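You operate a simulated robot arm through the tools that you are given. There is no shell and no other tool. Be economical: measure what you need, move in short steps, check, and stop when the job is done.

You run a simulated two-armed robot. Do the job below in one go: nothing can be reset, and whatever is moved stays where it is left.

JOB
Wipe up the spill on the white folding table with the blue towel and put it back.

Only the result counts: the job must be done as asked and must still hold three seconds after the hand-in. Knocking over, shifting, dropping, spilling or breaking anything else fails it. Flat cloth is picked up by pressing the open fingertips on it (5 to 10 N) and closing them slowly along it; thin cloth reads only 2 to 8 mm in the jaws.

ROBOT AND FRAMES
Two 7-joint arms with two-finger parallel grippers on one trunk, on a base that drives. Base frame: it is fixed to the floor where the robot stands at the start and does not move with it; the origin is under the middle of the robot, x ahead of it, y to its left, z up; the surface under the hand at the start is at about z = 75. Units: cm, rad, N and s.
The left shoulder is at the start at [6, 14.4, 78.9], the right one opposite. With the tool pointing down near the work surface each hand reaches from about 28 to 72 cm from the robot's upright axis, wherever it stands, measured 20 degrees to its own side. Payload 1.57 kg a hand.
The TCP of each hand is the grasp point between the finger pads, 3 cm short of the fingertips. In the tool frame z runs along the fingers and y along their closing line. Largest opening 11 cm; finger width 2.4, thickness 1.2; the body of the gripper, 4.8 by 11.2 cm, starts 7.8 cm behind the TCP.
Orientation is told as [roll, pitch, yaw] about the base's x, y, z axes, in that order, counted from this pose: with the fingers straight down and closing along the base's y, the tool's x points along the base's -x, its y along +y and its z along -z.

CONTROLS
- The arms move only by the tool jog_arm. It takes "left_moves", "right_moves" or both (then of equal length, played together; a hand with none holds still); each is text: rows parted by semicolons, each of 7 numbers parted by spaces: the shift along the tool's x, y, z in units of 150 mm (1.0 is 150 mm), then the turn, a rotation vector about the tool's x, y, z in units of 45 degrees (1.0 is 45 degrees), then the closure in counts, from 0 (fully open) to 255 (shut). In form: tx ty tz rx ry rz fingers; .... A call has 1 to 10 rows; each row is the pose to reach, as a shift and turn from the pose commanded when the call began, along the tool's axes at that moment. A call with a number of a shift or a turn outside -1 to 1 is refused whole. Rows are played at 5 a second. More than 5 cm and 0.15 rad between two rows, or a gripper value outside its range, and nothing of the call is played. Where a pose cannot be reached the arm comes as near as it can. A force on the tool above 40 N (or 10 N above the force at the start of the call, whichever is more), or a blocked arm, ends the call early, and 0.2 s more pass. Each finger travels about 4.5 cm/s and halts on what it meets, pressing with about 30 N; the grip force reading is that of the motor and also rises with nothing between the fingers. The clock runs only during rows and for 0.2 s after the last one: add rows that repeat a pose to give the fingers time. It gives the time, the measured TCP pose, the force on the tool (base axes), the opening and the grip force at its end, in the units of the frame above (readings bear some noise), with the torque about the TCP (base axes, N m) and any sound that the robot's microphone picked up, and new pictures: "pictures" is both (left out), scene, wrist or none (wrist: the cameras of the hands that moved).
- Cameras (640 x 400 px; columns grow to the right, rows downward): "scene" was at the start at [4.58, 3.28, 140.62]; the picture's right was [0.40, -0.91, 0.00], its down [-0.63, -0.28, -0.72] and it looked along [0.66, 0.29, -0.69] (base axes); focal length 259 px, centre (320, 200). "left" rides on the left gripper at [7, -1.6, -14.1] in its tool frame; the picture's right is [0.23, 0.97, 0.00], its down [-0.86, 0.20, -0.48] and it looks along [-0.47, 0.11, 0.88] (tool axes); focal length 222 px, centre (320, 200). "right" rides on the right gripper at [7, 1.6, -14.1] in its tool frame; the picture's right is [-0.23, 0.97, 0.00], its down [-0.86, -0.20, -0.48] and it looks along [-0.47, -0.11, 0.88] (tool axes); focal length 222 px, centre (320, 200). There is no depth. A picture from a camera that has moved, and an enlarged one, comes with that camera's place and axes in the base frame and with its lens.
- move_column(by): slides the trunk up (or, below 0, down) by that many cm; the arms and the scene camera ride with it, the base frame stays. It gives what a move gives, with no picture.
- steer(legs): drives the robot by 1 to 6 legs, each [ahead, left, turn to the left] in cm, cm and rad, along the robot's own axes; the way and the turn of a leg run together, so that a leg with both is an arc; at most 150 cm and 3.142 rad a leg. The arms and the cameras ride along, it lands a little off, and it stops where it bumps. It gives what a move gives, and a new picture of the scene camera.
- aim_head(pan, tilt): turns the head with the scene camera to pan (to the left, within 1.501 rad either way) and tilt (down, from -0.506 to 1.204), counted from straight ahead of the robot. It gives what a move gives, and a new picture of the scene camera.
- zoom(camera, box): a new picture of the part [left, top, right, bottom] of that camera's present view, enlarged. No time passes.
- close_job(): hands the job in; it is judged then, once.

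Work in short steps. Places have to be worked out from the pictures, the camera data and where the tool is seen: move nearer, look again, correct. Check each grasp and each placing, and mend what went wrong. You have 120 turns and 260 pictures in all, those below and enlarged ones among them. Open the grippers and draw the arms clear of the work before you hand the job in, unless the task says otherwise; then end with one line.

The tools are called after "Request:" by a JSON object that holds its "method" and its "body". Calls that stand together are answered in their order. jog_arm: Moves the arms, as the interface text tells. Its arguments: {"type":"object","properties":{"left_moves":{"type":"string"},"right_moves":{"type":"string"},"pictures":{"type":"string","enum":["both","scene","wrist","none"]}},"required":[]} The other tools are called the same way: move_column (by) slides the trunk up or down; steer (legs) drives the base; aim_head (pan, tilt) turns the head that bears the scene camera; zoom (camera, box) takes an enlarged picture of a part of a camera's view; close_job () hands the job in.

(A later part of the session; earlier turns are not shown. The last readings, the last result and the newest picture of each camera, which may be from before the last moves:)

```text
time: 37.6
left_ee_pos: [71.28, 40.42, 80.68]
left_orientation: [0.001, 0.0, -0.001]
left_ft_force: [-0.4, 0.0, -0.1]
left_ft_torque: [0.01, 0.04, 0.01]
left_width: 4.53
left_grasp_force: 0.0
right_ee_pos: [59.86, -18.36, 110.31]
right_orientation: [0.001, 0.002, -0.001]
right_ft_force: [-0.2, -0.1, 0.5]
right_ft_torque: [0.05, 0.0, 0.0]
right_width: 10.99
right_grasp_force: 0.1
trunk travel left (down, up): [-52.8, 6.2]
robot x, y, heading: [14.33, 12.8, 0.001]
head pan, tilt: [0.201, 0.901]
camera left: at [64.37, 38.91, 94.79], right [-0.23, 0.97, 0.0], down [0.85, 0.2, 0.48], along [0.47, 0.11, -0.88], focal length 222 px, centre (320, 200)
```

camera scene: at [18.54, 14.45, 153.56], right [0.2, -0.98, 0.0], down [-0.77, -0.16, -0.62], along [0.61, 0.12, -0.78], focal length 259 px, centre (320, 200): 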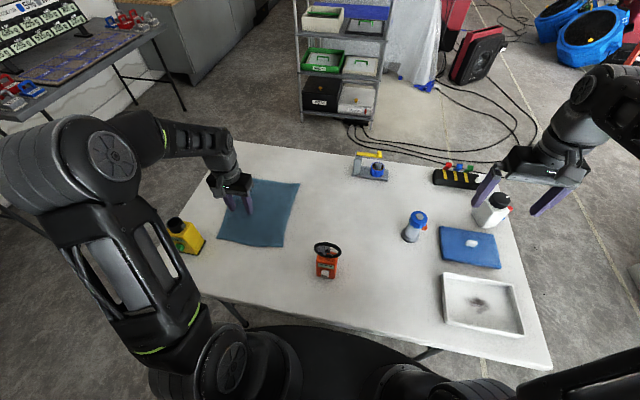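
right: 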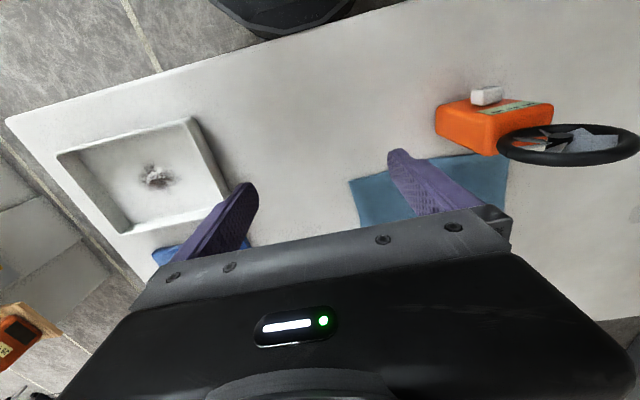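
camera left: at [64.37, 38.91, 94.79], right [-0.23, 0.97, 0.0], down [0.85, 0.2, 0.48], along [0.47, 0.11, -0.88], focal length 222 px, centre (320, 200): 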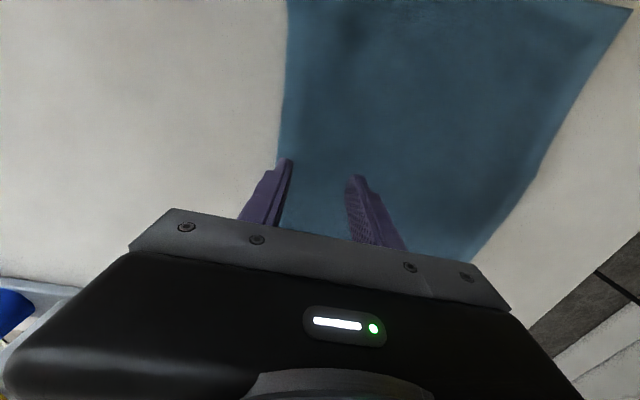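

The −y finger is on the edge, so I shift 1 cm inward and press.

Request:
{"method": "jog_arm", "body": {"left_moves": "0 0.07 0.06 0 0 0 150;0 0.07 0.12 0 0 0 150;0 0.07 0.148 0 0 0 150;0 0.07 0.156 0 0 0 150;0 0.07 0.16 0 0 0 150;0 0.07 0.16 0 0 0 150", "pictures": "none"}}

```text
time: 39.0
left_ee_pos: [71.32, 41.39, 78.43]
left_orientation: [0.001, 0.0, -0.001]
left_ft_force: [0.6, 0.7, 1.1]
left_ft_torque: [0.03, -0.04, -0.01]
left_width: 4.55
left_grasp_force: 0.0
right_ee_pos: [59.82, -18.3, 110.31]
right_orientation: [-0.001, -0.002, 0.0]
right_ft_force: [0.5, -0.1, 0.0]
right_ft_torque: [0.03, 0.02, -0.01]
right_width: 11.0
right_grasp_force: 0.0
trunk travel left (down, up): [-52.8, 6.2]
robot x, y, heading: [13.61, 12.72, -0.001]
head pan, tilt: [0.201, 0.901]
```

A hair more pressure, 1 mm, then close slowly.

Request:
{"method": "jog_arm", "body": {"left_moves": "0 0 0.006 0 0 0 150;0 0 0.008 0 0 0 150;0 0 0.008 0 0 0 165;0 0 0.008 0 0 0 180;0 0 0.008 0 0 0 195;0 0 0.008 0 0 0 210;0 0 0.008 0 0 0 225;0 0 0.008 0 0 0 240;0 0 0.008 0 0 0 255;0 0 0.008 0 0 0 255", "pictures": "wrist"}}

```text
time: 41.2
left_ee_pos: [71.19, 41.46, 78.47]
left_orientation: [0.001, -0.001, 0.002]
left_ft_force: [-0.3, 1.2, 8.0]
left_ft_torque: [0.05, -0.01, 0.01]
left_width: 0.43
left_grasp_force: 25.6
right_ee_pos: [59.71, -18.36, 110.39]
right_orientation: [-0.001, 0.0, 0.001]
right_ft_force: [0.9, 0.2, -0.1]
right_ft_torque: [-0.01, 0.0, -0.01]
right_width: 10.97
right_grasp_force: 0.1
trunk travel left (down, up): [-52.8, 6.2]
robot x, y, heading: [14.12, 12.69, 0.002]
head pan, tilt: [0.201, 0.901]
camera left: at [64.35, 39.8, 92.48], right [-0.23, 0.97, 0.0], down [0.85, 0.2, 0.48], along [0.47, 0.11, -0.88], focal length 222 px, centre (320, 200)
```

left: 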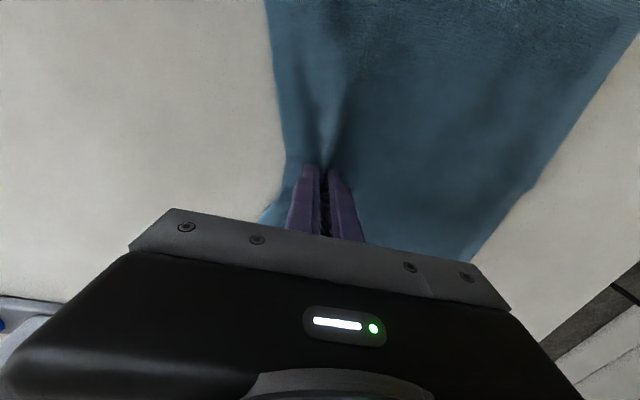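

Gripped. I drag 15 cm back in −y and check the table where the spill was.

Request:
{"method": "jog_arm", "body": {"left_moves": "0 0 -0.04 0 0 0 255;0 -0.1 -0.05 0 0 0 255;0 -0.25 -0.05 0 0 0 255;0 -0.4 -0.05 0 0 0 255;0 -0.55 -0.05 0 0 0 255;0 -0.7 -0.05 0 0 0 255;0 -0.85 -0.05 0 0 0 255;0 -1 -0.05 0 0 0 255", "pictures": "both"}}

Request:
{"method": "zoom", "body": {"camera": "scene", "box": [180, 130, 380, 255]}}

```text
time: 43.0
left_ee_pos: [71.23, 26.34, 79.08]
left_orientation: [-0.001, 0.001, 0.001]
left_ft_force: [-0.1, 0.6, -0.1]
left_ft_torque: [0.03, -0.02, 0.03]
left_width: 0.46
left_grasp_force: 25.4
right_ee_pos: [59.77, -18.32, 110.21]
right_orientation: [0.0, 0.001, -0.001]
right_ft_force: [-1.2, 0.2, 0.3]
right_ft_torque: [0.01, 0.04, 0.01]
right_width: 11.0
right_grasp_force: 0.0
trunk travel left (down, up): [-52.8, 6.2]
robot x, y, heading: [13.95, 12.74, -0.002]
head pan, tilt: [0.201, 0.901]
camera scene: at [18.54, 14.37, 153.56], right [0.2, -0.98, 0.0], down [-0.77, -0.16, -0.62], along [0.61, 0.12, -0.78], focal length 259 px, centre (320, 200)
camera left: at [64.33, 24.74, 93.21], right [-0.23, 0.97, 0.0], down [0.85, 0.2, 0.48], along [0.47, 0.11, -0.88], focal length 222 px, centre (320, 200)
```

scene: 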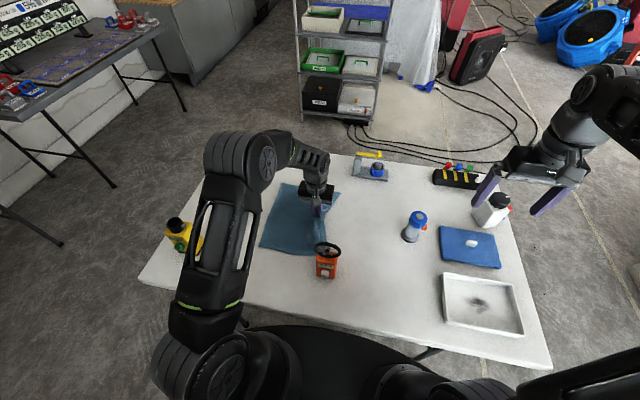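
left: 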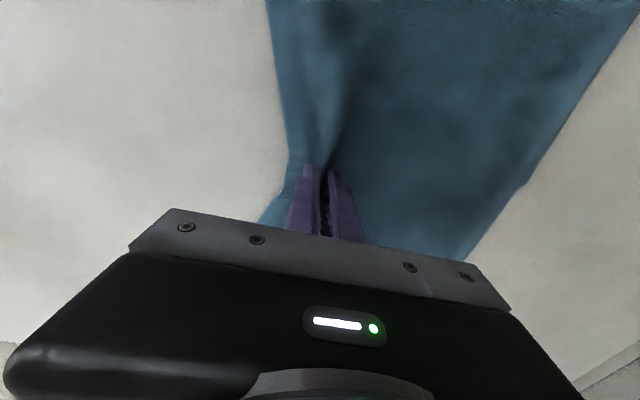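

```text
3.20 times, centred on (280, 192) of scene
camera zoom: at [18.54, 14.37, 153.56], right [0.2, -0.98, 0.0], down [-0.77, -0.16, -0.62], along [0.61, 0.12, -0.78], focal length 828 px, centre (448, 224)
```

zoom: 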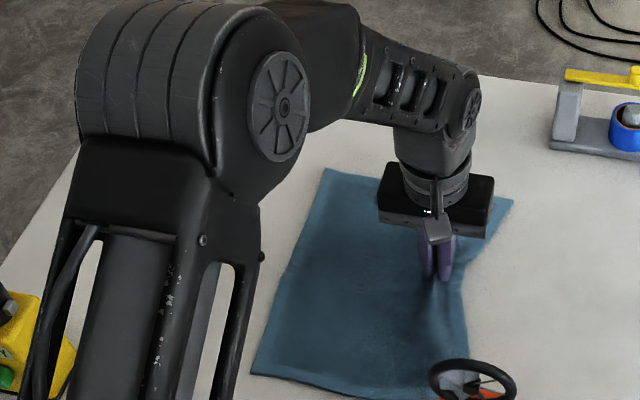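

The towel follows nicely. I keep dragging, drifting about 1.7 cm in +x to stay clear of the orange meter.

Request:
{"method": "jog_arm", "body": {"left_moves": "-0.06 -0.1 0 0 0 0 255;-0.12 -0.22 0 0 0 0 255;-0.12 -0.36 0 0 0 0 255;-0.12 -0.5 0 0 0 0 255;-0.12 -0.65 0 0 0 0 255;-0.12 -0.8 0 0 0 0 255;-0.12 -0.8 0 0 0 0 255", "pictures": "both"}}

Request:
{"method": "zoom", "body": {"camera": "scene", "box": [200, 140, 440, 290]}}

```text
time: 44.6
left_ee_pos: [72.98, 14.56, 79.09]
left_orientation: [0.0, 0.0, 0.001]
left_ft_force: [0.7, 0.7, -1.2]
left_ft_torque: [-0.01, -0.02, 0.02]
left_width: 0.46
left_grasp_force: 25.1
right_ee_pos: [59.78, -18.3, 110.36]
right_orientation: [0.0, 0.0, -0.001]
right_ft_force: [0.2, -0.2, -0.3]
right_ft_torque: [0.03, 0.0, 0.0]
right_width: 11.01
right_grasp_force: 0.0
trunk travel left (down, up): [-52.8, 6.2]
robot x, y, heading: [14.1, 12.91, -0.003]
head pan, tilt: [0.201, 0.901]
camera scene: at [18.54, 14.42, 153.56], right [0.2, -0.98, 0.0], down [-0.77, -0.16, -0.62], along [0.61, 0.12, -0.78], focal length 259 px, centre (320, 200)
camera left: at [65.98, 12.91, 93.22], right [-0.23, 0.97, 0.0], down [0.86, 0.2, 0.48], along [0.47, 0.11, -0.88], focal length 222 px, centre (320, 200)
```

scene: 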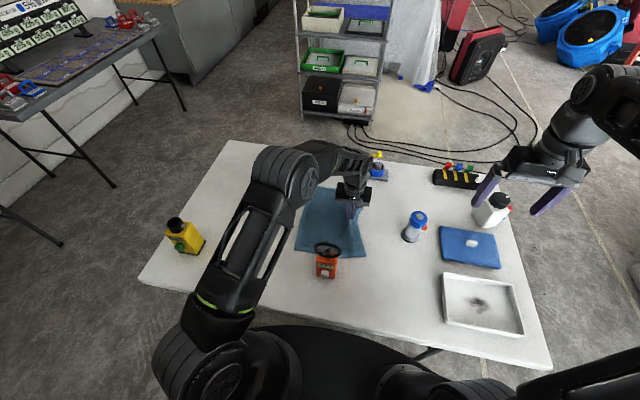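
left: 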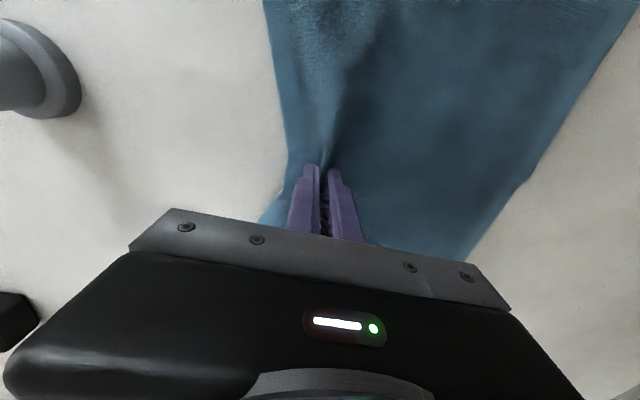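

```text
2.67 times, centred on (320, 215) of scene
camera zoom: at [18.54, 14.42, 153.56], right [0.2, -0.98, 0.0], down [-0.77, -0.16, -0.62], along [0.61, 0.12, -0.78], focal length 690 px, centre (320, 160)
```

zoom: 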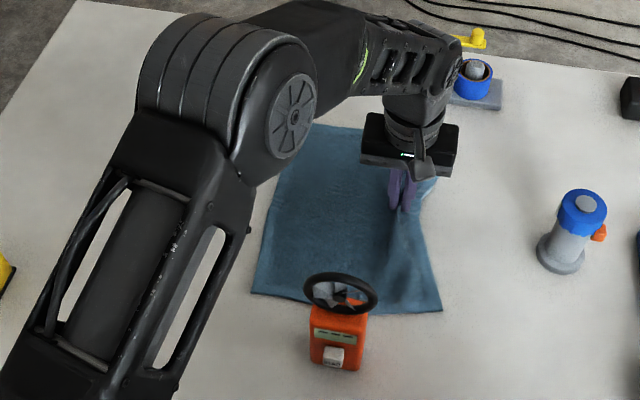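

The near corners are now at (59.1, 7.4) and (56.9, 31.1); the targets are (57.7, 2.9) and (57.5, 27). I go 4.3 cm further, then release and lift away.

Request:
{"method": "jog_arm", "body": {"left_moves": "0 -0.1 0 0 0 0 255;0.01 -0.2 0 0 0 0 255;0.02 -0.287 0 0 0 0 255;0.02 -0.287 0.03 0 0 0 255;0.02 -0.287 0.035 0 0 0 230;0.02 -0.287 0.035 0 0 0 200;0.02 -0.287 0.035 0 0 0 170;0.02 -0.287 0.035 0 0 0 150;0.02 -0.287 -0.1 0 0 0 150;0.02 -0.287 -0.35 0 0 0 150", "pictures": "none"}}

Request:
{"method": "jog_arm", "body": {"left_moves": "0 0 -0.3 0 0 0 150;0 0.25 -0.5 0 0 0 100;0 0.5 -0.7 0 0 0 50;0 0.75 -0.8 0 0 0 0;0 1 -0.9 0 0 0 0", "pictures": "none"}}

Request:
{"method": "jog_arm", "body": {"left_moves": "0.1 0.25 0 0 0 0 0;0.2 0.5 0 0 0 0 0;0.3 0.75 0 0 0 0 0;0.4 1 0 0 0 0 0", "pictures": "scene"}}

Request:
{"method": "zoom", "body": {"camera": "scene", "box": [220, 130, 460, 280]}}

```text
time: 46.8
left_ee_pos: [72.59, 10.25, 84.33]
left_orientation: [0.0, 0.0, 0.0]
left_ft_force: [0.8, -0.2, -0.5]
left_ft_torque: [0.0, 0.02, 0.02]
left_width: 4.54
left_grasp_force: 0.0
right_ee_pos: [59.87, -18.32, 110.39]
right_orientation: [-0.001, 0.001, 0.0]
right_ft_force: [-0.1, 0.7, 0.3]
right_ft_torque: [0.01, -0.04, 0.02]
right_width: 10.99
right_grasp_force: 0.0
trunk travel left (down, up): [-52.8, 6.2]
robot x, y, heading: [14.44, 12.88, 0.006]
head pan, tilt: [0.201, 0.901]
```

```text
time: 48.0
left_ee_pos: [72.56, 25.41, 97.69]
left_orientation: [0.001, 0.002, 0.0]
left_ft_force: [-0.2, 0.2, 0.0]
left_ft_torque: [0.01, 0.01, 0.04]
left_width: 10.98
left_grasp_force: 0.1
right_ee_pos: [59.74, -18.37, 110.45]
right_orientation: [0.0, 0.001, 0.001]
right_ft_force: [0.2, -0.1, 0.2]
right_ft_torque: [-0.03, 0.03, -0.01]
right_width: 11.02
right_grasp_force: 0.1
trunk travel left (down, up): [-52.8, 6.2]
robot x, y, heading: [14.33, 13.06, -0.001]
head pan, tilt: [0.201, 0.901]
```

```text
time: 49.0
left_ee_pos: [66.53, 40.29, 97.83]
left_orientation: [0.0, 0.0, 0.001]
left_ft_force: [0.6, -0.7, 0.3]
left_ft_torque: [0.0, -0.02, 0.01]
left_width: 11.01
left_grasp_force: 0.0
right_ee_pos: [59.7, -18.41, 110.46]
right_orientation: [-0.001, -0.001, -0.001]
right_ft_force: [-0.3, -0.3, 0.4]
right_ft_torque: [-0.01, 0.02, -0.02]
right_width: 11.0
right_grasp_force: 0.0
trunk travel left (down, up): [-52.8, 6.2]
robot x, y, heading: [14.05, 12.7, -0.004]
head pan, tilt: [0.201, 0.901]
camera scene: at [18.49, 14.47, 153.57], right [0.2, -0.98, 0.0], down [-0.77, -0.16, -0.62], along [0.61, 0.12, -0.78], focal length 259 px, centre (320, 200)
```

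scene: 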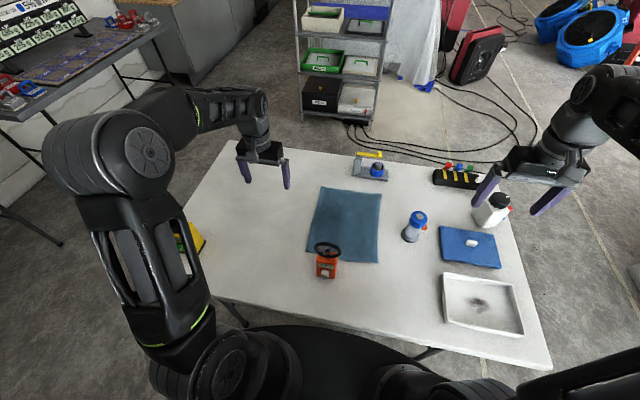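

```text
2.67 times, centred on (340, 205) of scene
camera zoom: at [18.49, 14.47, 153.57], right [0.2, -0.98, 0.0], down [-0.77, -0.16, -0.62], along [0.61, 0.12, -0.78], focal length 690 px, centre (267, 187)
```

zoom: 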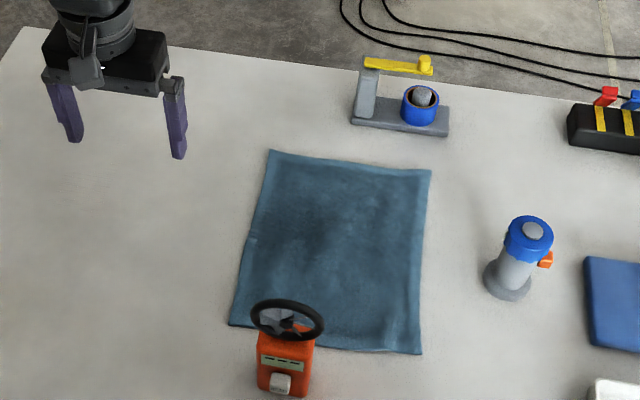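

The towel is back within about 1 cm of its original outline and flat, and the spill looks gone. I check the wiped area closely.

Request:
{"method": "zoom", "body": {"camera": "scene", "box": [200, 160, 320, 235]}}

Request:
{"method": "zoom", "body": {"camera": "left", "box": [0, 0, 640, 400]}}

```text
5.33 times, centred on (260, 198) of scene
camera zoom: at [18.49, 14.47, 153.57], right [0.2, -0.98, 0.0], down [-0.77, -0.16, -0.62], along [0.61, 0.12, -0.78], focal length 1380 px, centre (640, 213)
```

zoom: 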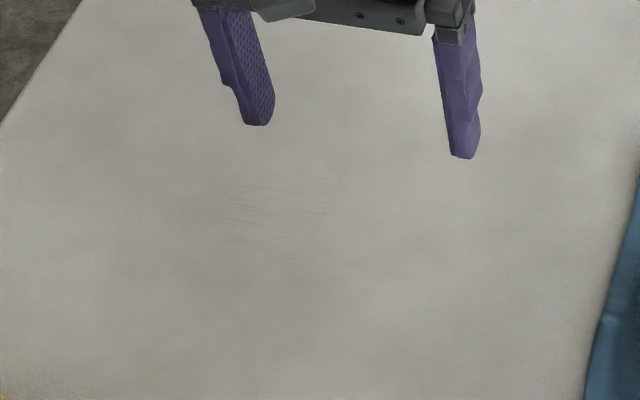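

```text
1.00 times, centred on (320, 200) of left (not enlarged: the box is as wide or as high as the picture)
camera zoom: at [59.67, 38.7, 111.99], right [-0.23, 0.97, 0.0], down [0.86, 0.2, 0.48], along [0.47, 0.11, -0.88], focal length 222 px, centre (320, 200)
```

zoom: 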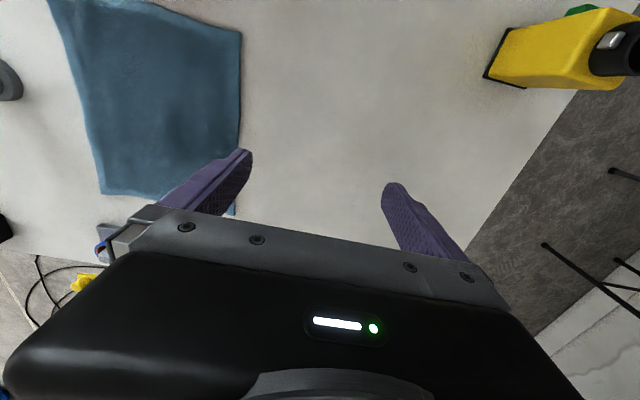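

Faint streaks show where the spill was. I look closer to tell whether residue remains.

Request:
{"method": "zoom", "body": {"camera": "scene", "box": [230, 185, 278, 215]}}

```text
13.33 times, centred on (254, 200) of scene
camera zoom: at [18.49, 14.47, 153.57], right [0.2, -0.98, 0.0], down [-0.77, -0.16, -0.62], along [0.61, 0.12, -0.78], focal length 3449 px, centre (1200, 200)
```

zoom: 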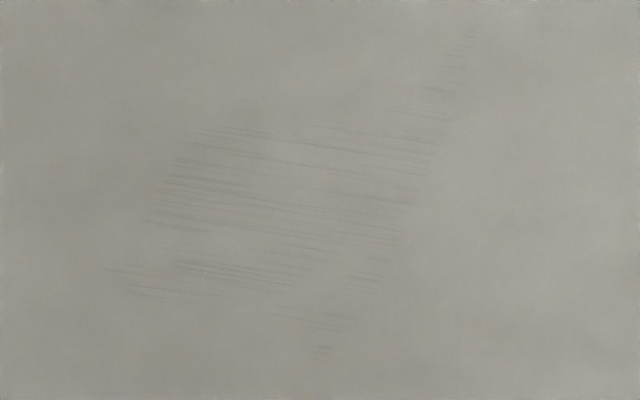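

The streaks look like a thin smeared film (x 69–81, y 49–57). To be safe I wipe again, pinching the left edge middle as before.

Request:
{"method": "jog_arm", "body": {"left_moves": "-0.1 -0.25 0 0 0 0 40;-0.2 -0.5 0 0 0 0 80;-0.3 -0.75 0 0 0 0 130;-0.42 -0.98 0 0 0 0 140", "pictures": "none"}}

Request:
{"method": "jog_arm", "body": {"left_moves": "0 -0.1 0.2 0 0 0 140;0 -0.2 0.4 0 0 0 140;0 -0.2 0.65 0 0 0 140;0 -0.2 0.9 0 0 0 140;0 -0.2 1 0 0 0 140;0 -0.2 1 0 0 0 140", "pictures": "wrist"}}

```text
time: 50.0
left_ee_pos: [73.17, 25.46, 97.65]
left_orientation: [0.001, 0.001, 0.003]
left_ft_force: [-0.2, -0.8, 0.1]
left_ft_torque: [0.03, 0.02, -0.02]
left_width: 4.96
left_grasp_force: 0.0
right_ee_pos: [59.8, -18.45, 110.38]
right_orientation: [0.001, 0.0, 0.0]
right_ft_force: [0.2, -1.0, 0.6]
right_ft_torque: [0.0, 0.03, -0.02]
right_width: 10.99
right_grasp_force: 0.0
trunk travel left (down, up): [-52.8, 6.2]
robot x, y, heading: [13.62, 12.79, 0.002]
head pan, tilt: [0.201, 0.901]
```

```text
time: 51.4
left_ee_pos: [73.12, 22.6, 82.88]
left_orientation: [0.001, -0.001, 0.001]
left_ft_force: [0.9, 0.2, -0.1]
left_ft_torque: [-0.03, -0.02, 0.02]
left_width: 4.95
left_grasp_force: 0.1
right_ee_pos: [59.71, -18.52, 110.41]
right_orientation: [0.001, 0.0, 0.0]
right_ft_force: [-0.1, 0.6, -0.3]
right_ft_torque: [-0.01, 0.02, -0.02]
right_width: 10.98
right_grasp_force: 0.0
trunk travel left (down, up): [-52.8, 6.2]
robot x, y, heading: [13.97, 13.27, -0.001]
head pan, tilt: [0.201, 0.901]
camera left: at [66.22, 20.97, 96.98], right [-0.23, 0.97, 0.0], down [0.85, 0.2, 0.48], along [0.47, 0.11, -0.88], focal length 222 px, centre (320, 200)
```

left: 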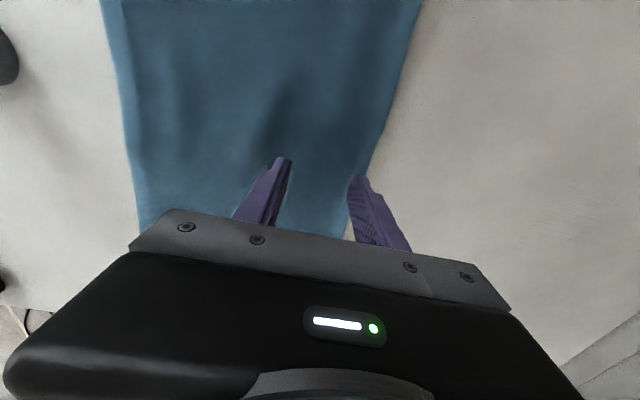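

Streaks are faintly visible at the right. I shift 1 cm inward, press and close.

Request:
{"method": "jog_arm", "body": {"left_moves": "0 -0.07 0.12 0 0 0 140;0 -0.07 0.22 0 0 0 140;0 -0.07 0.28 0 0 0 140;0 -0.07 0.298 0 0 0 140;0 -0.07 0.306 0 0 0 140;0 -0.07 0.306 0 0 0 140", "pictures": "none"}}

```text
time: 52.8
left_ee_pos: [72.96, 21.44, 78.25]
left_orientation: [0.002, 0.0, 0.0]
left_ft_force: [-1.0, 0.0, 11.8]
left_ft_torque: [0.03, 0.05, 0.02]
left_width: 4.96
left_grasp_force: 0.5
right_ee_pos: [59.78, -18.41, 110.32]
right_orientation: [0.0, -0.001, 0.0]
right_ft_force: [0.2, 0.2, 0.0]
right_ft_torque: [-0.02, 0.01, -0.01]
right_width: 10.99
right_grasp_force: 0.0
trunk travel left (down, up): [-52.8, 6.2]
robot x, y, heading: [14.12, 13.05, -0.002]
head pan, tilt: [0.201, 0.901]
```

12 N; I ease a touch and close slowly.

Request:
{"method": "jog_arm", "body": {"left_moves": "0 0 -0.002 0 0 0 155;0 0 -0.002 0 0 0 170;0 0 -0.002 0 0 0 185;0 0 -0.002 0 0 0 200;0 0 -0.002 0 0 0 215;0 0 -0.002 0 0 0 230;0 0 -0.002 0 0 0 245;0 0 -0.002 0 0 0 255;0 0 -0.002 0 0 0 255", "pictures": "wrist"}}

```text
time: 54.8
left_ee_pos: [72.99, 21.39, 78.31]
left_orientation: [0.001, -0.003, 0.0]
left_ft_force: [1.0, 0.0, 16.9]
left_ft_torque: [0.04, 0.0, 0.03]
left_width: 0.47
left_grasp_force: 25.0
right_ee_pos: [59.64, -18.4, 110.35]
right_orientation: [0.0, -0.001, 0.0]
right_ft_force: [-0.1, 0.0, -1.0]
right_ft_torque: [-0.04, 0.02, 0.01]
right_width: 10.98
right_grasp_force: 0.1
trunk travel left (down, up): [-52.8, 6.2]
robot x, y, heading: [14.13, 13.08, -0.001]
head pan, tilt: [0.201, 0.901]
camera left: at [66.08, 19.8, 92.42], right [-0.23, 0.97, 0.0], down [0.85, 0.2, 0.48], along [0.47, 0.11, -0.88], focal length 222 px, centre (320, 200)
```

left: 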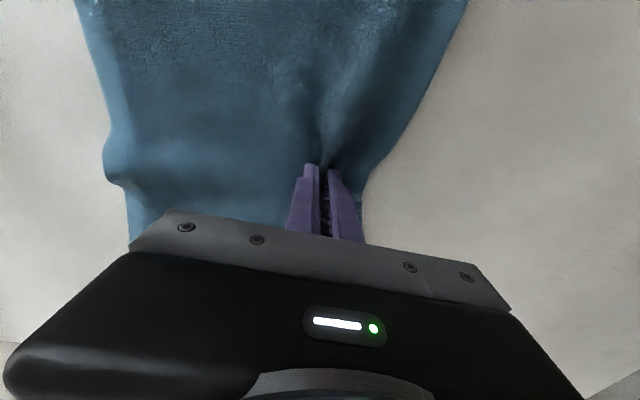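

Gripped. I drag toward the spill area with the hand just off the table, then press at y≈46.

Request:
{"method": "jog_arm", "body": {"left_moves": "0 0 -0.04 0 0 0 255;0 0.1 -0.05 0 0 0 255;0 0.25 -0.05 0 0 0 255;0 0.4 -0.05 0 0 0 255;0 0.55 -0.05 0 0 0 255;0 0.7 -0.05 0 0 0 255;0 0.85 -0.05 0 0 0 255;0 1 -0.05 0 0 0 255", "pictures": "none"}}

Request:
{"method": "jog_arm", "body": {"left_moves": "0 0.15 0 0 0 0 255;0 0.3 0 0 0 0 255;0 0.45 0 0 0 0 255;0 0.62 0 0 0 0 255;0 0.62 0.03 0 0 0 255;0 0.62 0.044 0 0 0 255;0 0.62 0.05 0 0 0 255;0 0.62 0.05 0 0 0 255", "pictures": "wrist"}}

```text
time: 56.6
left_ee_pos: [73.02, 36.53, 79.08]
left_orientation: [0.001, 0.0, 0.0]
left_ft_force: [0.0, 0.5, 0.3]
left_ft_torque: [0.0, 0.0, 0.04]
left_width: 0.47
left_grasp_force: 25.0
right_ee_pos: [59.72, -18.43, 110.3]
right_orientation: [0.001, 0.0, 0.001]
right_ft_force: [-0.2, 0.4, -0.4]
right_ft_torque: [-0.02, -0.03, 0.03]
right_width: 10.99
right_grasp_force: 0.1
trunk travel left (down, up): [-52.8, 6.2]
robot x, y, heading: [13.92, 12.84, -0.0]
head pan, tilt: [0.201, 0.901]
```

```text
time: 58.4
left_ee_pos: [73.17, 45.83, 78.6]
left_orientation: [0.001, -0.004, 0.0]
left_ft_force: [4.5, 1.2, 15.2]
left_ft_torque: [0.03, -0.18, -0.01]
left_width: 0.46
left_grasp_force: 25.1
right_ee_pos: [59.67, -18.44, 110.36]
right_orientation: [0.002, -0.001, 0.001]
right_ft_force: [-0.6, -0.3, 0.0]
right_ft_torque: [0.04, 0.01, -0.01]
right_width: 11.01
right_grasp_force: 0.1
trunk travel left (down, up): [-52.8, 6.2]
robot x, y, heading: [14.13, 12.68, -0.001]
head pan, tilt: [0.201, 0.901]
camera left: at [66.26, 44.15, 92.61], right [-0.23, 0.97, 0.0], down [0.85, 0.2, 0.48], along [0.47, 0.11, -0.88], focal length 222 px, centre (320, 200)
```

left: 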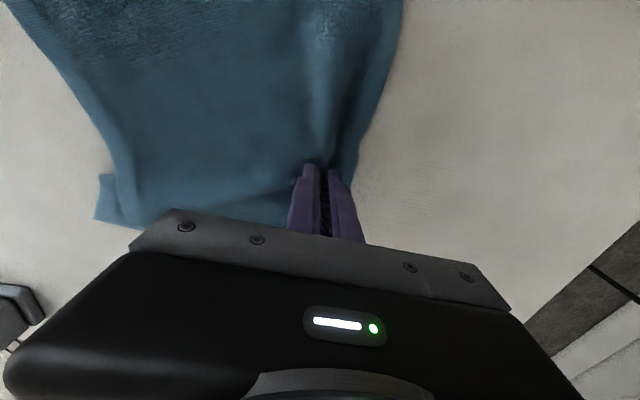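

Pressing on the near side of the film. I make long strokes past both ends at several x positions.

Request:
{"method": "jog_arm", "body": {"left_moves": "0 0.25 0 0 0 0 255;0 0.5 0 0 0 0 255;0 0.75 0 0 0 0 255;0 1 0 0 0 0 255;-0.2 0.9 0 0 0 0 255;-0.25 0.65 0 0 0 0 255;-0.25 0.4 0 0 0 0 255;-0.25 0.15 0 0 0 0 255;-0.25 0.4 0 0 0 0 255;-0.25 0.65 0 0 0 0 255", "pictures": "none"}}

Request:
{"method": "jog_arm", "body": {"left_moves": "0 0.25 0 0 0 0 255;-0.2 0.15 0 0 0 0 255;-0.25 -0.1 0 0 0 0 255;-0.25 -0.35 0 0 0 0 255;-0.25 -0.55 0 0 0 0 255;-0.25 -0.3 0 0 0 0 255;-0.25 -0.05 0 0 0 0 255;-0.25 0.2 0 0 0 0 255;0 0.25 0 0 0 0 255;0.25 0.25 0 0 0 0 255", "pictures": "both"}}

```text
time: 60.6
left_ee_pos: [76.81, 55.38, 78.49]
left_orientation: [0.0, -0.001, 0.001]
left_ft_force: [-0.6, -2.8, 7.6]
left_ft_torque: [-0.04, -0.08, -0.02]
left_width: 0.49
left_grasp_force: 25.4
right_ee_pos: [59.8, -18.41, 110.21]
right_orientation: [-0.001, 0.0, 0.001]
right_ft_force: [0.3, 0.5, 0.2]
right_ft_torque: [-0.01, 0.0, 0.02]
right_width: 11.01
right_grasp_force: 0.0
trunk travel left (down, up): [-52.8, 6.2]
robot x, y, heading: [13.97, 13.5, -0.001]
head pan, tilt: [0.201, 0.901]
```

```text
time: 62.8
left_ee_pos: [72.89, 59.28, 78.5]
left_orientation: [0.001, -0.002, 0.002]
left_ft_force: [0.6, 1.0, 5.7]
left_ft_torque: [0.01, -0.06, 0.02]
left_width: 0.46
left_grasp_force: 24.8
left hand out of reach, approached as far as the arm can: row 2, 8
right_ee_pos: [59.64, -18.34, 110.43]
right_orientation: [0.0, -0.001, 0.0]
right_ft_force: [0.2, -0.8, -0.2]
right_ft_torque: [0.01, 0.0, 0.0]
right_width: 11.03
right_grasp_force: 0.1
trunk travel left (down, up): [-52.8, 6.2]
robot x, y, heading: [14.27, 13.16, 0.0]
head pan, tilt: [0.201, 0.901]
camera scene: at [18.44, 14.38, 153.56], right [0.2, -0.98, 0.0], down [-0.77, -0.16, -0.62], along [0.61, 0.12, -0.78], focal length 259 px, centre (320, 200)
camera left: at [66.06, 57.59, 92.62], right [-0.23, 0.97, 0.0], down [0.85, 0.2, 0.48], along [0.47, 0.11, -0.88], focal length 222 px, centre (320, 200)
```

scene: 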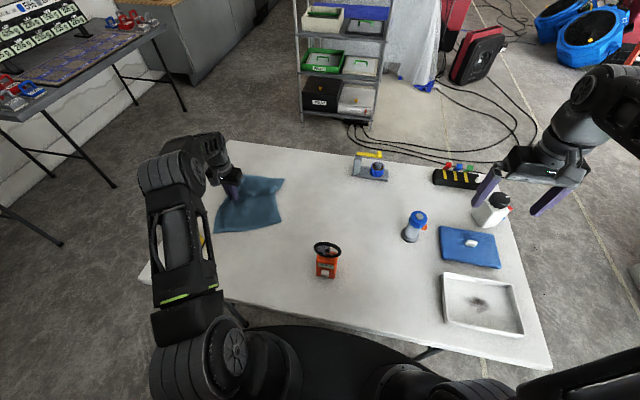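
left: 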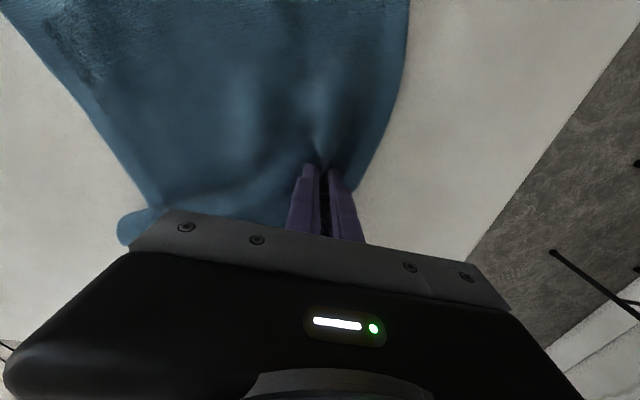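

One more stroke on the near side (x≈70), then release and lift to look at the towel.

Request:
{"method": "jog_arm", "body": {"left_moves": "0.2 -0.1 0.001 0 0 0 255;0.2 -0.35 0.001 0 0 0 255;0.2 -0.6 0.001 0 0 0 255;0.2 -0.8 0.001 0 0 0 255;0.2 -0.55 0.001 0 0 0 255;0.2 -0.3 0.001 0 0 0 255;0.2 -0.05 0.001 0 0 0 255;0.15 0.15 0.001 0 0 0 255", "pictures": "none"}}

Request:
{"method": "jog_arm", "body": {"left_moves": "0 0 -0.01 0 0 0 230;0 0 -0.01 0 0 0 200;0 0 -0.01 0 0 0 170;0 0 -0.01 0 0 0 150;0 0 -0.2 0 0 0 150;0 0 -0.45 0 0 0 150;0 0 -0.7 0 0 0 150;0 0 -0.95 0 0 0 150", "pictures": "both"}}

Request:
{"method": "zoom", "body": {"camera": "scene", "box": [160, 130, 360, 255]}}

```text
time: 64.6
left_ee_pos: [70.56, 61.54, 78.36]
left_orientation: [-0.001, 0.002, 0.0]
left_ft_force: [-1.0, -2.6, 9.0]
left_ft_torque: [-0.03, -0.05, 0.01]
left_width: 0.46
left_grasp_force: 24.8
right_ee_pos: [59.78, -18.43, 110.4]
right_orientation: [-0.001, 0.002, 0.0]
right_ft_force: [-0.3, -0.3, 0.2]
right_ft_torque: [0.01, -0.02, 0.02]
right_width: 11.0
right_grasp_force: 0.0
trunk travel left (down, up): [-52.8, 6.2]
robot x, y, heading: [13.81, 12.61, -0.003]
head pan, tilt: [0.201, 0.901]
```

```text
time: 66.4
left_ee_pos: [70.94, 61.63, 92.71]
left_orientation: [0.001, -0.001, -0.001]
left_ft_force: [0.1, 0.5, 0.6]
left_ft_torque: [-0.02, -0.02, 0.04]
left_width: 4.54
left_grasp_force: 0.0
right_ee_pos: [59.81, -18.41, 110.44]
right_orientation: [-0.001, 0.001, 0.001]
right_ft_force: [0.4, 0.2, -0.4]
right_ft_torque: [0.02, -0.02, 0.01]
right_width: 11.02
right_grasp_force: 0.1
trunk travel left (down, up): [-52.8, 6.2]
robot x, y, heading: [13.95, 13.4, -0.004]
head pan, tilt: [0.201, 0.901]
camera scene: at [18.51, 14.38, 153.56], right [0.2, -0.98, 0.0], down [-0.77, -0.16, -0.62], along [0.61, 0.12, -0.78], focal length 259 px, centre (320, 200)
camera left: at [64.0, 59.97, 106.87], right [-0.23, 0.97, 0.0], down [0.86, 0.2, 0.48], along [0.47, 0.11, -0.88], focal length 222 px, centre (320, 200)
```

scene: 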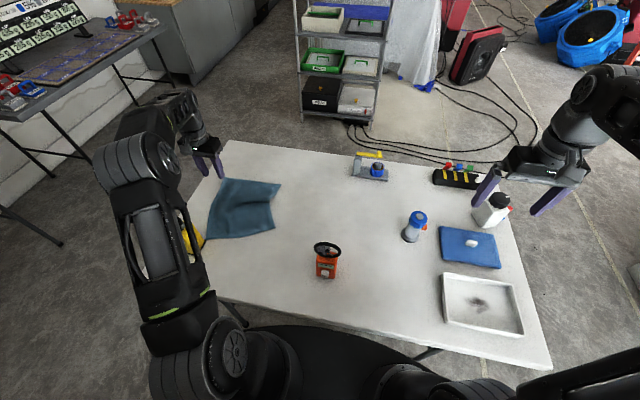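
left: 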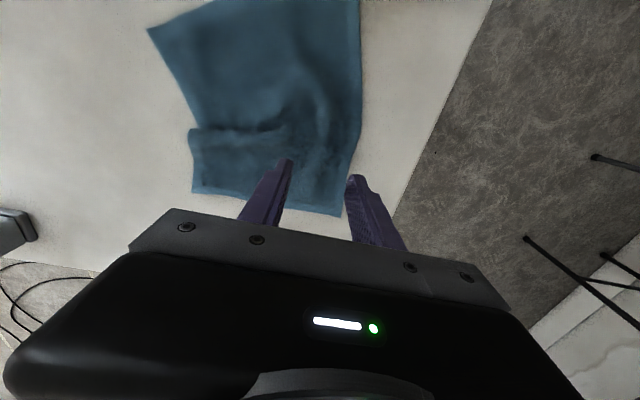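

```text
3.20 times, centred on (260, 192) of scene
camera zoom: at [18.51, 14.38, 153.56], right [0.2, -0.98, 0.0], down [-0.77, -0.16, -0.62], along [0.61, 0.12, -0.78], focal length 828 px, centre (512, 224)
```

zoom: 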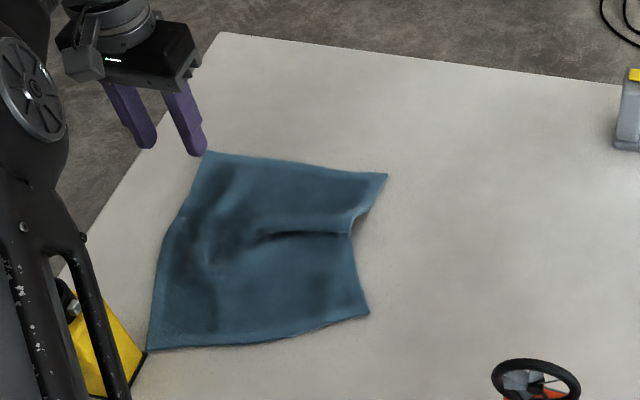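

The towel is folded a little and turned about 12°. Its near-left corner lies right next to the yellow bottle, which has not moved. I pinch the far-right corner near (82, 48) and pull it in −y and slightly +x, which turns it back, flattens the ridge and moves it off the bottle.

Request:
{"method": "jog_arm", "body": {"left_moves": "-0.2 -0.2 0 0 0 0 150;-0.4 -0.4 0 0 0 0 150;-0.56 -0.65 0 0 0 0 150;-0.74 -0.88 0 0 0 0 150;-0.74 -0.907 0.25 0 0 0 150;-0.74 -0.907 0.5 0 0 0 150;-0.74 -0.907 0.75 0 0 0 150;-0.74 -0.907 0.75 0 0 0 150", "pictures": "both"}}

Request:
{"method": "zoom", "body": {"camera": "scene", "box": [160, 130, 360, 255]}}

```text
time: 68.2
left_ee_pos: [81.92, 48.03, 81.22]
left_orientation: [0.0, 0.001, -0.001]
left_ft_force: [-0.3, 0.9, 0.1]
left_ft_torque: [-0.01, -0.01, -0.03]
left_width: 4.5
left_grasp_force: 0.0
left hand out of reach, approached as far as the arm can: row 4
right_ee_pos: [59.7, -18.22, 110.37]
right_orientation: [0.0, 0.0, 0.001]
right_ft_force: [-0.8, 0.1, -0.5]
right_ft_torque: [0.02, -0.04, 0.01]
right_width: 11.0
right_grasp_force: 0.0
trunk travel left (down, up): [-52.8, 6.2]
robot x, y, heading: [14.03, 12.74, -0.004]
head pan, tilt: [0.201, 0.901]
camera scene: at [18.5, 14.4, 153.57], right [0.2, -0.98, 0.0], down [-0.77, -0.16, -0.62], along [0.61, 0.12, -0.78], focal length 259 px, centre (320, 200)
camera left: at [74.91, 46.33, 95.4], right [-0.23, 0.97, 0.0], down [0.85, 0.2, 0.48], along [0.47, 0.11, -0.88], focal length 222 px, centre (320, 200)
```

scene: 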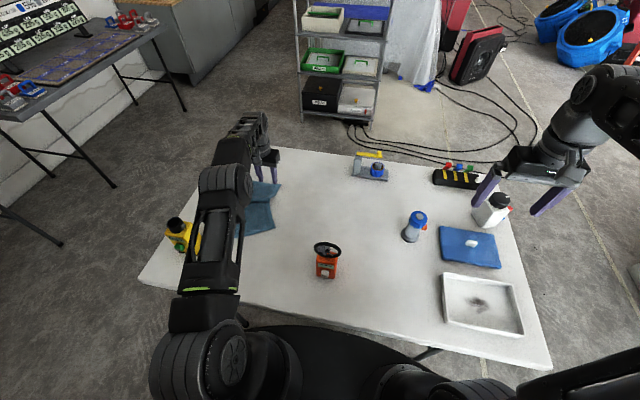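
left: 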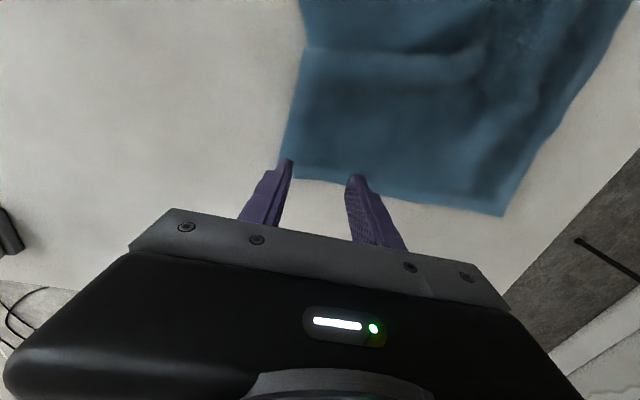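

```text
3.20 times, centred on (260, 192) of scene
camera zoom: at [18.5, 14.4, 153.57], right [0.2, -0.98, 0.0], down [-0.77, -0.16, -0.62], along [0.61, 0.12, -0.78], focal length 828 px, centre (512, 224)
```

zoom: 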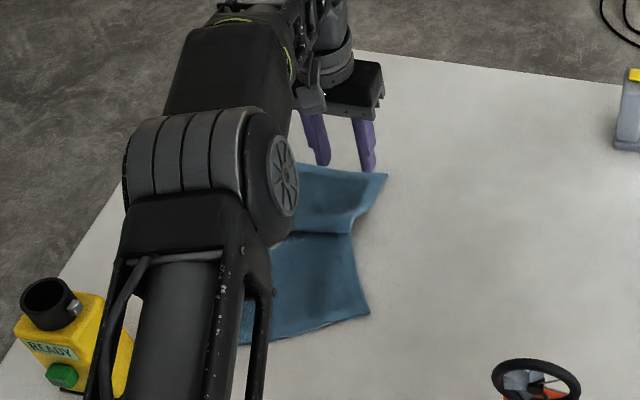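

The fingers are over the far edge, so I shift 2.3 cm in −x and 1 cm in +y, then press.

Request:
{"method": "jog_arm", "body": {"left_moves": "0.08 0.03 0.05 0 0 0 150;0.155 0.07 0.1 0 0 0 150;0.155 0.07 0.15 0 0 0 150;0.155 0.07 0.18 0 0 0 150;0.155 0.07 0.192 0 0 0 150;0.155 0.07 0.196 0 0 0 150;0.155 0.07 0.196 0 0 0 150", "pictures": "wrist"}}

```text
time: 69.8
left_ee_pos: [79.56, 49.02, 78.29]
left_orientation: [0.001, -0.003, 0.0]
left_ft_force: [0.1, -0.1, 4.9]
left_ft_torque: [0.01, 0.01, 0.01]
left_width: 4.54
left_grasp_force: 0.0
right_ee_pos: [59.8, -18.36, 110.31]
right_orientation: [-0.001, 0.0, 0.0]
right_ft_force: [0.1, 0.1, 0.0]
right_ft_torque: [0.03, -0.01, 0.02]
right_width: 10.99
right_grasp_force: 0.1
trunk travel left (down, up): [-52.8, 6.2]
robot x, y, heading: [14.15, 12.55, 0.001]
head pan, tilt: [0.201, 0.901]
camera left: at [72.68, 47.35, 92.5], right [-0.23, 0.97, 0.0], down [0.85, 0.2, 0.48], along [0.47, 0.11, -0.88], focal length 222 px, centre (320, 200)
```

left: 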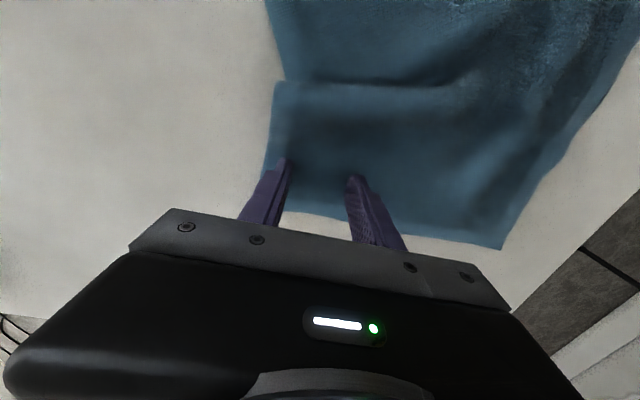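

Both tips are on cloth at 5 N. I close slowly.

Request:
{"method": "jog_arm", "body": {"left_moves": "0 0 0.002 0 0 0 165;0 0 0.002 0 0 0 180;0 0 0.002 0 0 0 195;0 0 0.002 0 0 0 210;0 0 0.002 0 0 0 225;0 0 0.002 0 0 0 240;0 0 0.002 0 0 0 255;0 0 0.002 0 0 0 255", "pictures": "wrist"}}

```text
time: 71.6
left_ee_pos: [79.61, 48.95, 78.29]
left_orientation: [0.0, 0.0, 0.001]
left_ft_force: [1.3, 0.8, 6.3]
left_ft_torque: [0.04, -0.01, 0.01]
left_width: 0.45
left_grasp_force: 25.2
right_ee_pos: [59.77, -18.38, 110.38]
right_orientation: [0.0, -0.001, 0.001]
right_ft_force: [1.0, 0.3, -0.6]
right_ft_torque: [-0.02, 0.02, -0.03]
right_width: 11.02
right_grasp_force: 0.1
trunk travel left (down, up): [-52.8, 6.2]
robot x, y, heading: [14.04, 13.07, 0.001]
head pan, tilt: [0.201, 0.901]
camera left: at [72.66, 47.32, 92.51], right [-0.23, 0.97, 0.0], down [0.85, 0.2, 0.48], along [0.47, 0.11, -0.88], focal length 222 px, centre (320, 200)
```

left: 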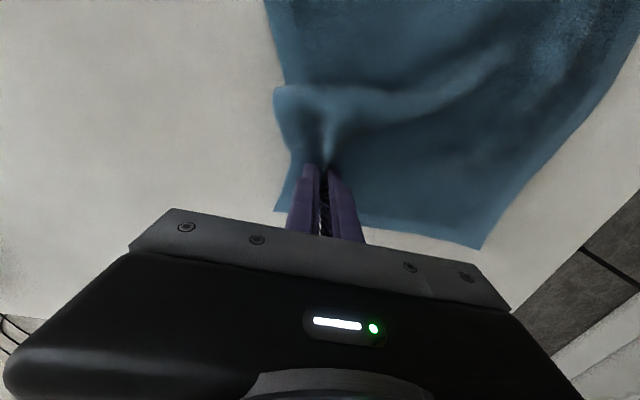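

Gripped. I pull it +x 5 cm and −y 13 cm.

Request:
{"method": "jog_arm", "body": {"left_moves": "0 0 -0.03 0 0 0 255;-0.06 -0.06 -0.04 0 0 0 255;-0.13 -0.14 -0.04 0 0 0 255;-0.2 -0.26 -0.04 0 0 0 255;-0.26 -0.4 -0.04 0 0 0 255;-0.32 -0.55 -0.04 0 0 0 255;-0.34 -0.7 -0.04 0 0 0 255;-0.34 -0.85 -0.04 0 0 0 255", "pictures": "both"}}

Request:
{"method": "zoom", "body": {"camera": "scene", "box": [160, 130, 360, 255]}}

```text
time: 73.4
left_ee_pos: [84.42, 36.15, 78.83]
left_orientation: [-0.002, 0.0, 0.001]
left_ft_force: [0.0, 0.6, 0.0]
left_ft_torque: [-0.01, -0.03, -0.01]
left_width: 0.45
left_grasp_force: 25.6
left hand out of reach, approached as far as the arm can: row 6, 7
right_ee_pos: [59.65, -18.44, 110.42]
right_orientation: [0.0, 0.001, 0.0]
right_ft_force: [-0.3, -1.2, 0.0]
right_ft_torque: [-0.01, 0.03, 0.03]
right_width: 11.01
right_grasp_force: 0.0
trunk travel left (down, up): [-52.8, 6.2]
robot x, y, heading: [14.15, 12.86, 0.0]
head pan, tilt: [0.201, 0.901]
camera scene: at [18.53, 14.38, 153.57], right [0.2, -0.98, 0.0], down [-0.77, -0.16, -0.62], along [0.61, 0.12, -0.78], focal length 259 px, centre (320, 200)
camera left: at [77.59, 34.51, 92.99], right [-0.23, 0.97, 0.0], down [0.86, 0.2, 0.48], along [0.47, 0.11, -0.88], focal length 222 px, centre (320, 200)
```

scene: 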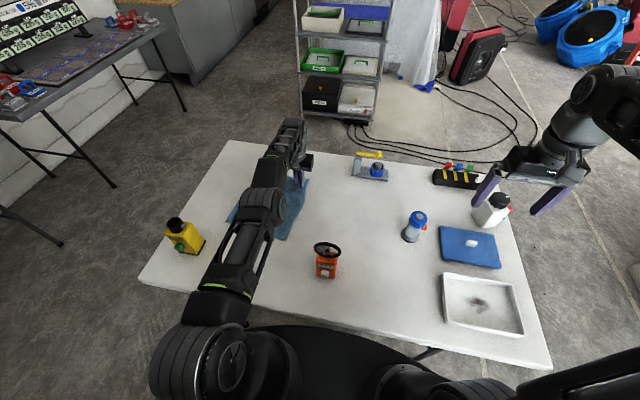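
left: 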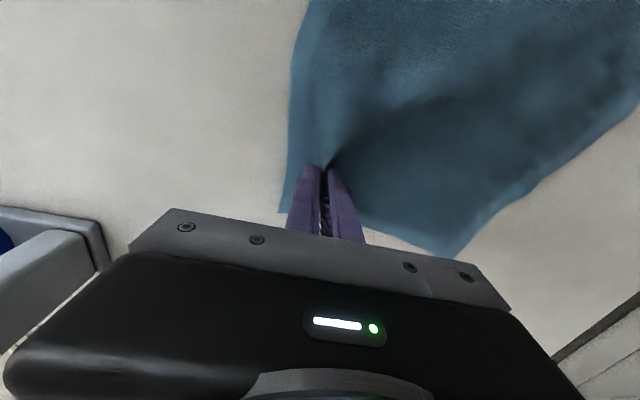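

```text
3.20 times, centred on (260, 192) of scene
camera zoom: at [18.53, 14.38, 153.57], right [0.2, -0.98, 0.0], down [-0.77, -0.16, -0.62], along [0.61, 0.12, -0.78], focal length 828 px, centre (512, 224)
```

zoom: 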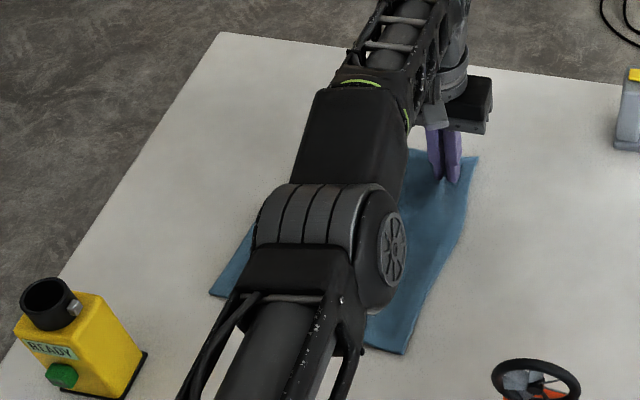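

The towel is now straight along its right edge and the bottle is undisturbed. I release, lift and move clear to look.

Request:
{"method": "jog_arm", "body": {"left_moves": "0 0 0.025 0 0 0 230;0 0 0.025 0 0 0 200;0 0 0.025 0 0 0 170;0 0 0.025 0 0 0 150;0.05 0 -0.2 0 0 0 150;0.1 0 -0.45 0 0 0 150;0.2 0 -0.7 0 0 0 150;0.4 0.15 -0.8 0 0 0 150;0.6 0.35 -0.8 0 0 0 150;0.7 0.6 -0.8 0 0 0 150", "pictures": "none"}}

Request:
{"method": "jog_arm", "body": {"left_moves": "0 0.25 0 0 0 0 150;0 0.5 0 0 0 0 150;0 0.75 0 0 0 0 150;0 0.75 0 0 0 0 150", "pictures": "scene"}}

Request:
{"method": "zoom", "body": {"camera": "scene", "box": [160, 130, 360, 255]}}

```text
time: 75.6
left_ee_pos: [74.36, 45.15, 91.03]
left_orientation: [0.0, 0.001, 0.0]
left_ft_force: [-0.9, 0.7, 0.4]
left_ft_torque: [-0.01, 0.0, -0.01]
left_width: 4.5
left_grasp_force: 0.0
right_ee_pos: [59.77, -18.34, 110.41]
right_orientation: [0.001, -0.001, 0.001]
right_ft_force: [0.7, 0.3, 0.0]
right_ft_torque: [-0.02, 0.01, -0.01]
right_width: 11.0
right_grasp_force: 0.0
trunk travel left (down, up): [-52.8, 6.2]
robot x, y, heading: [14.09, 12.79, 0.001]
head pan, tilt: [0.201, 0.901]
```

```text
time: 76.6
left_ee_pos: [74.21, 56.3, 91.05]
left_orientation: [-0.001, 0.0, -0.001]
left_ft_force: [0.7, -1.4, -0.8]
left_ft_torque: [0.02, 0.01, 0.01]
left_width: 4.52
left_grasp_force: 0.0
right_ee_pos: [59.78, -18.42, 110.39]
right_orientation: [0.002, -0.001, 0.0]
right_ft_force: [-0.6, 0.0, -0.1]
right_ft_torque: [-0.01, 0.03, -0.01]
right_width: 10.98
right_grasp_force: 0.0
trunk travel left (down, up): [-52.8, 6.2]
robot x, y, heading: [14.21, 12.61, -0.0]
head pan, tilt: [0.201, 0.901]
camera scene: at [18.53, 14.35, 153.57], right [0.2, -0.98, 0.0], down [-0.77, -0.16, -0.62], along [0.61, 0.12, -0.78], focal length 259 px, centre (320, 200)
```

scene: 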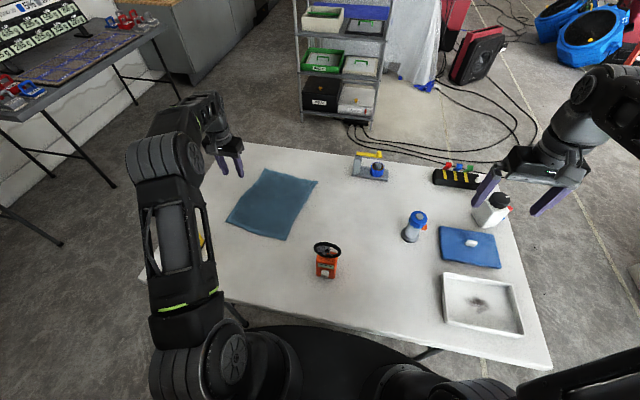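

```text
3.20 times, centred on (260, 192) of scene
camera zoom: at [18.53, 14.35, 153.57], right [0.2, -0.98, 0.0], down [-0.77, -0.16, -0.62], along [0.61, 0.12, -0.78], focal length 828 px, centre (512, 224)
```

zoom: 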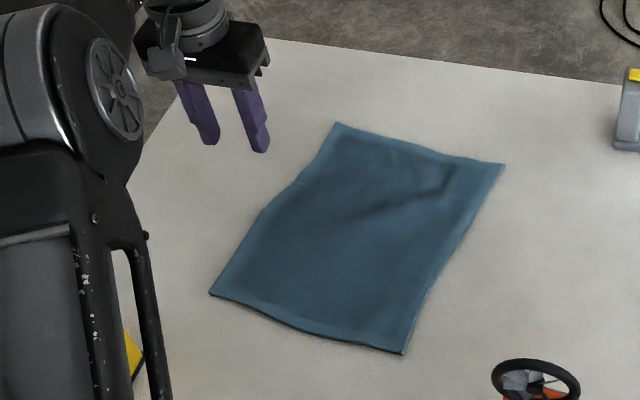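

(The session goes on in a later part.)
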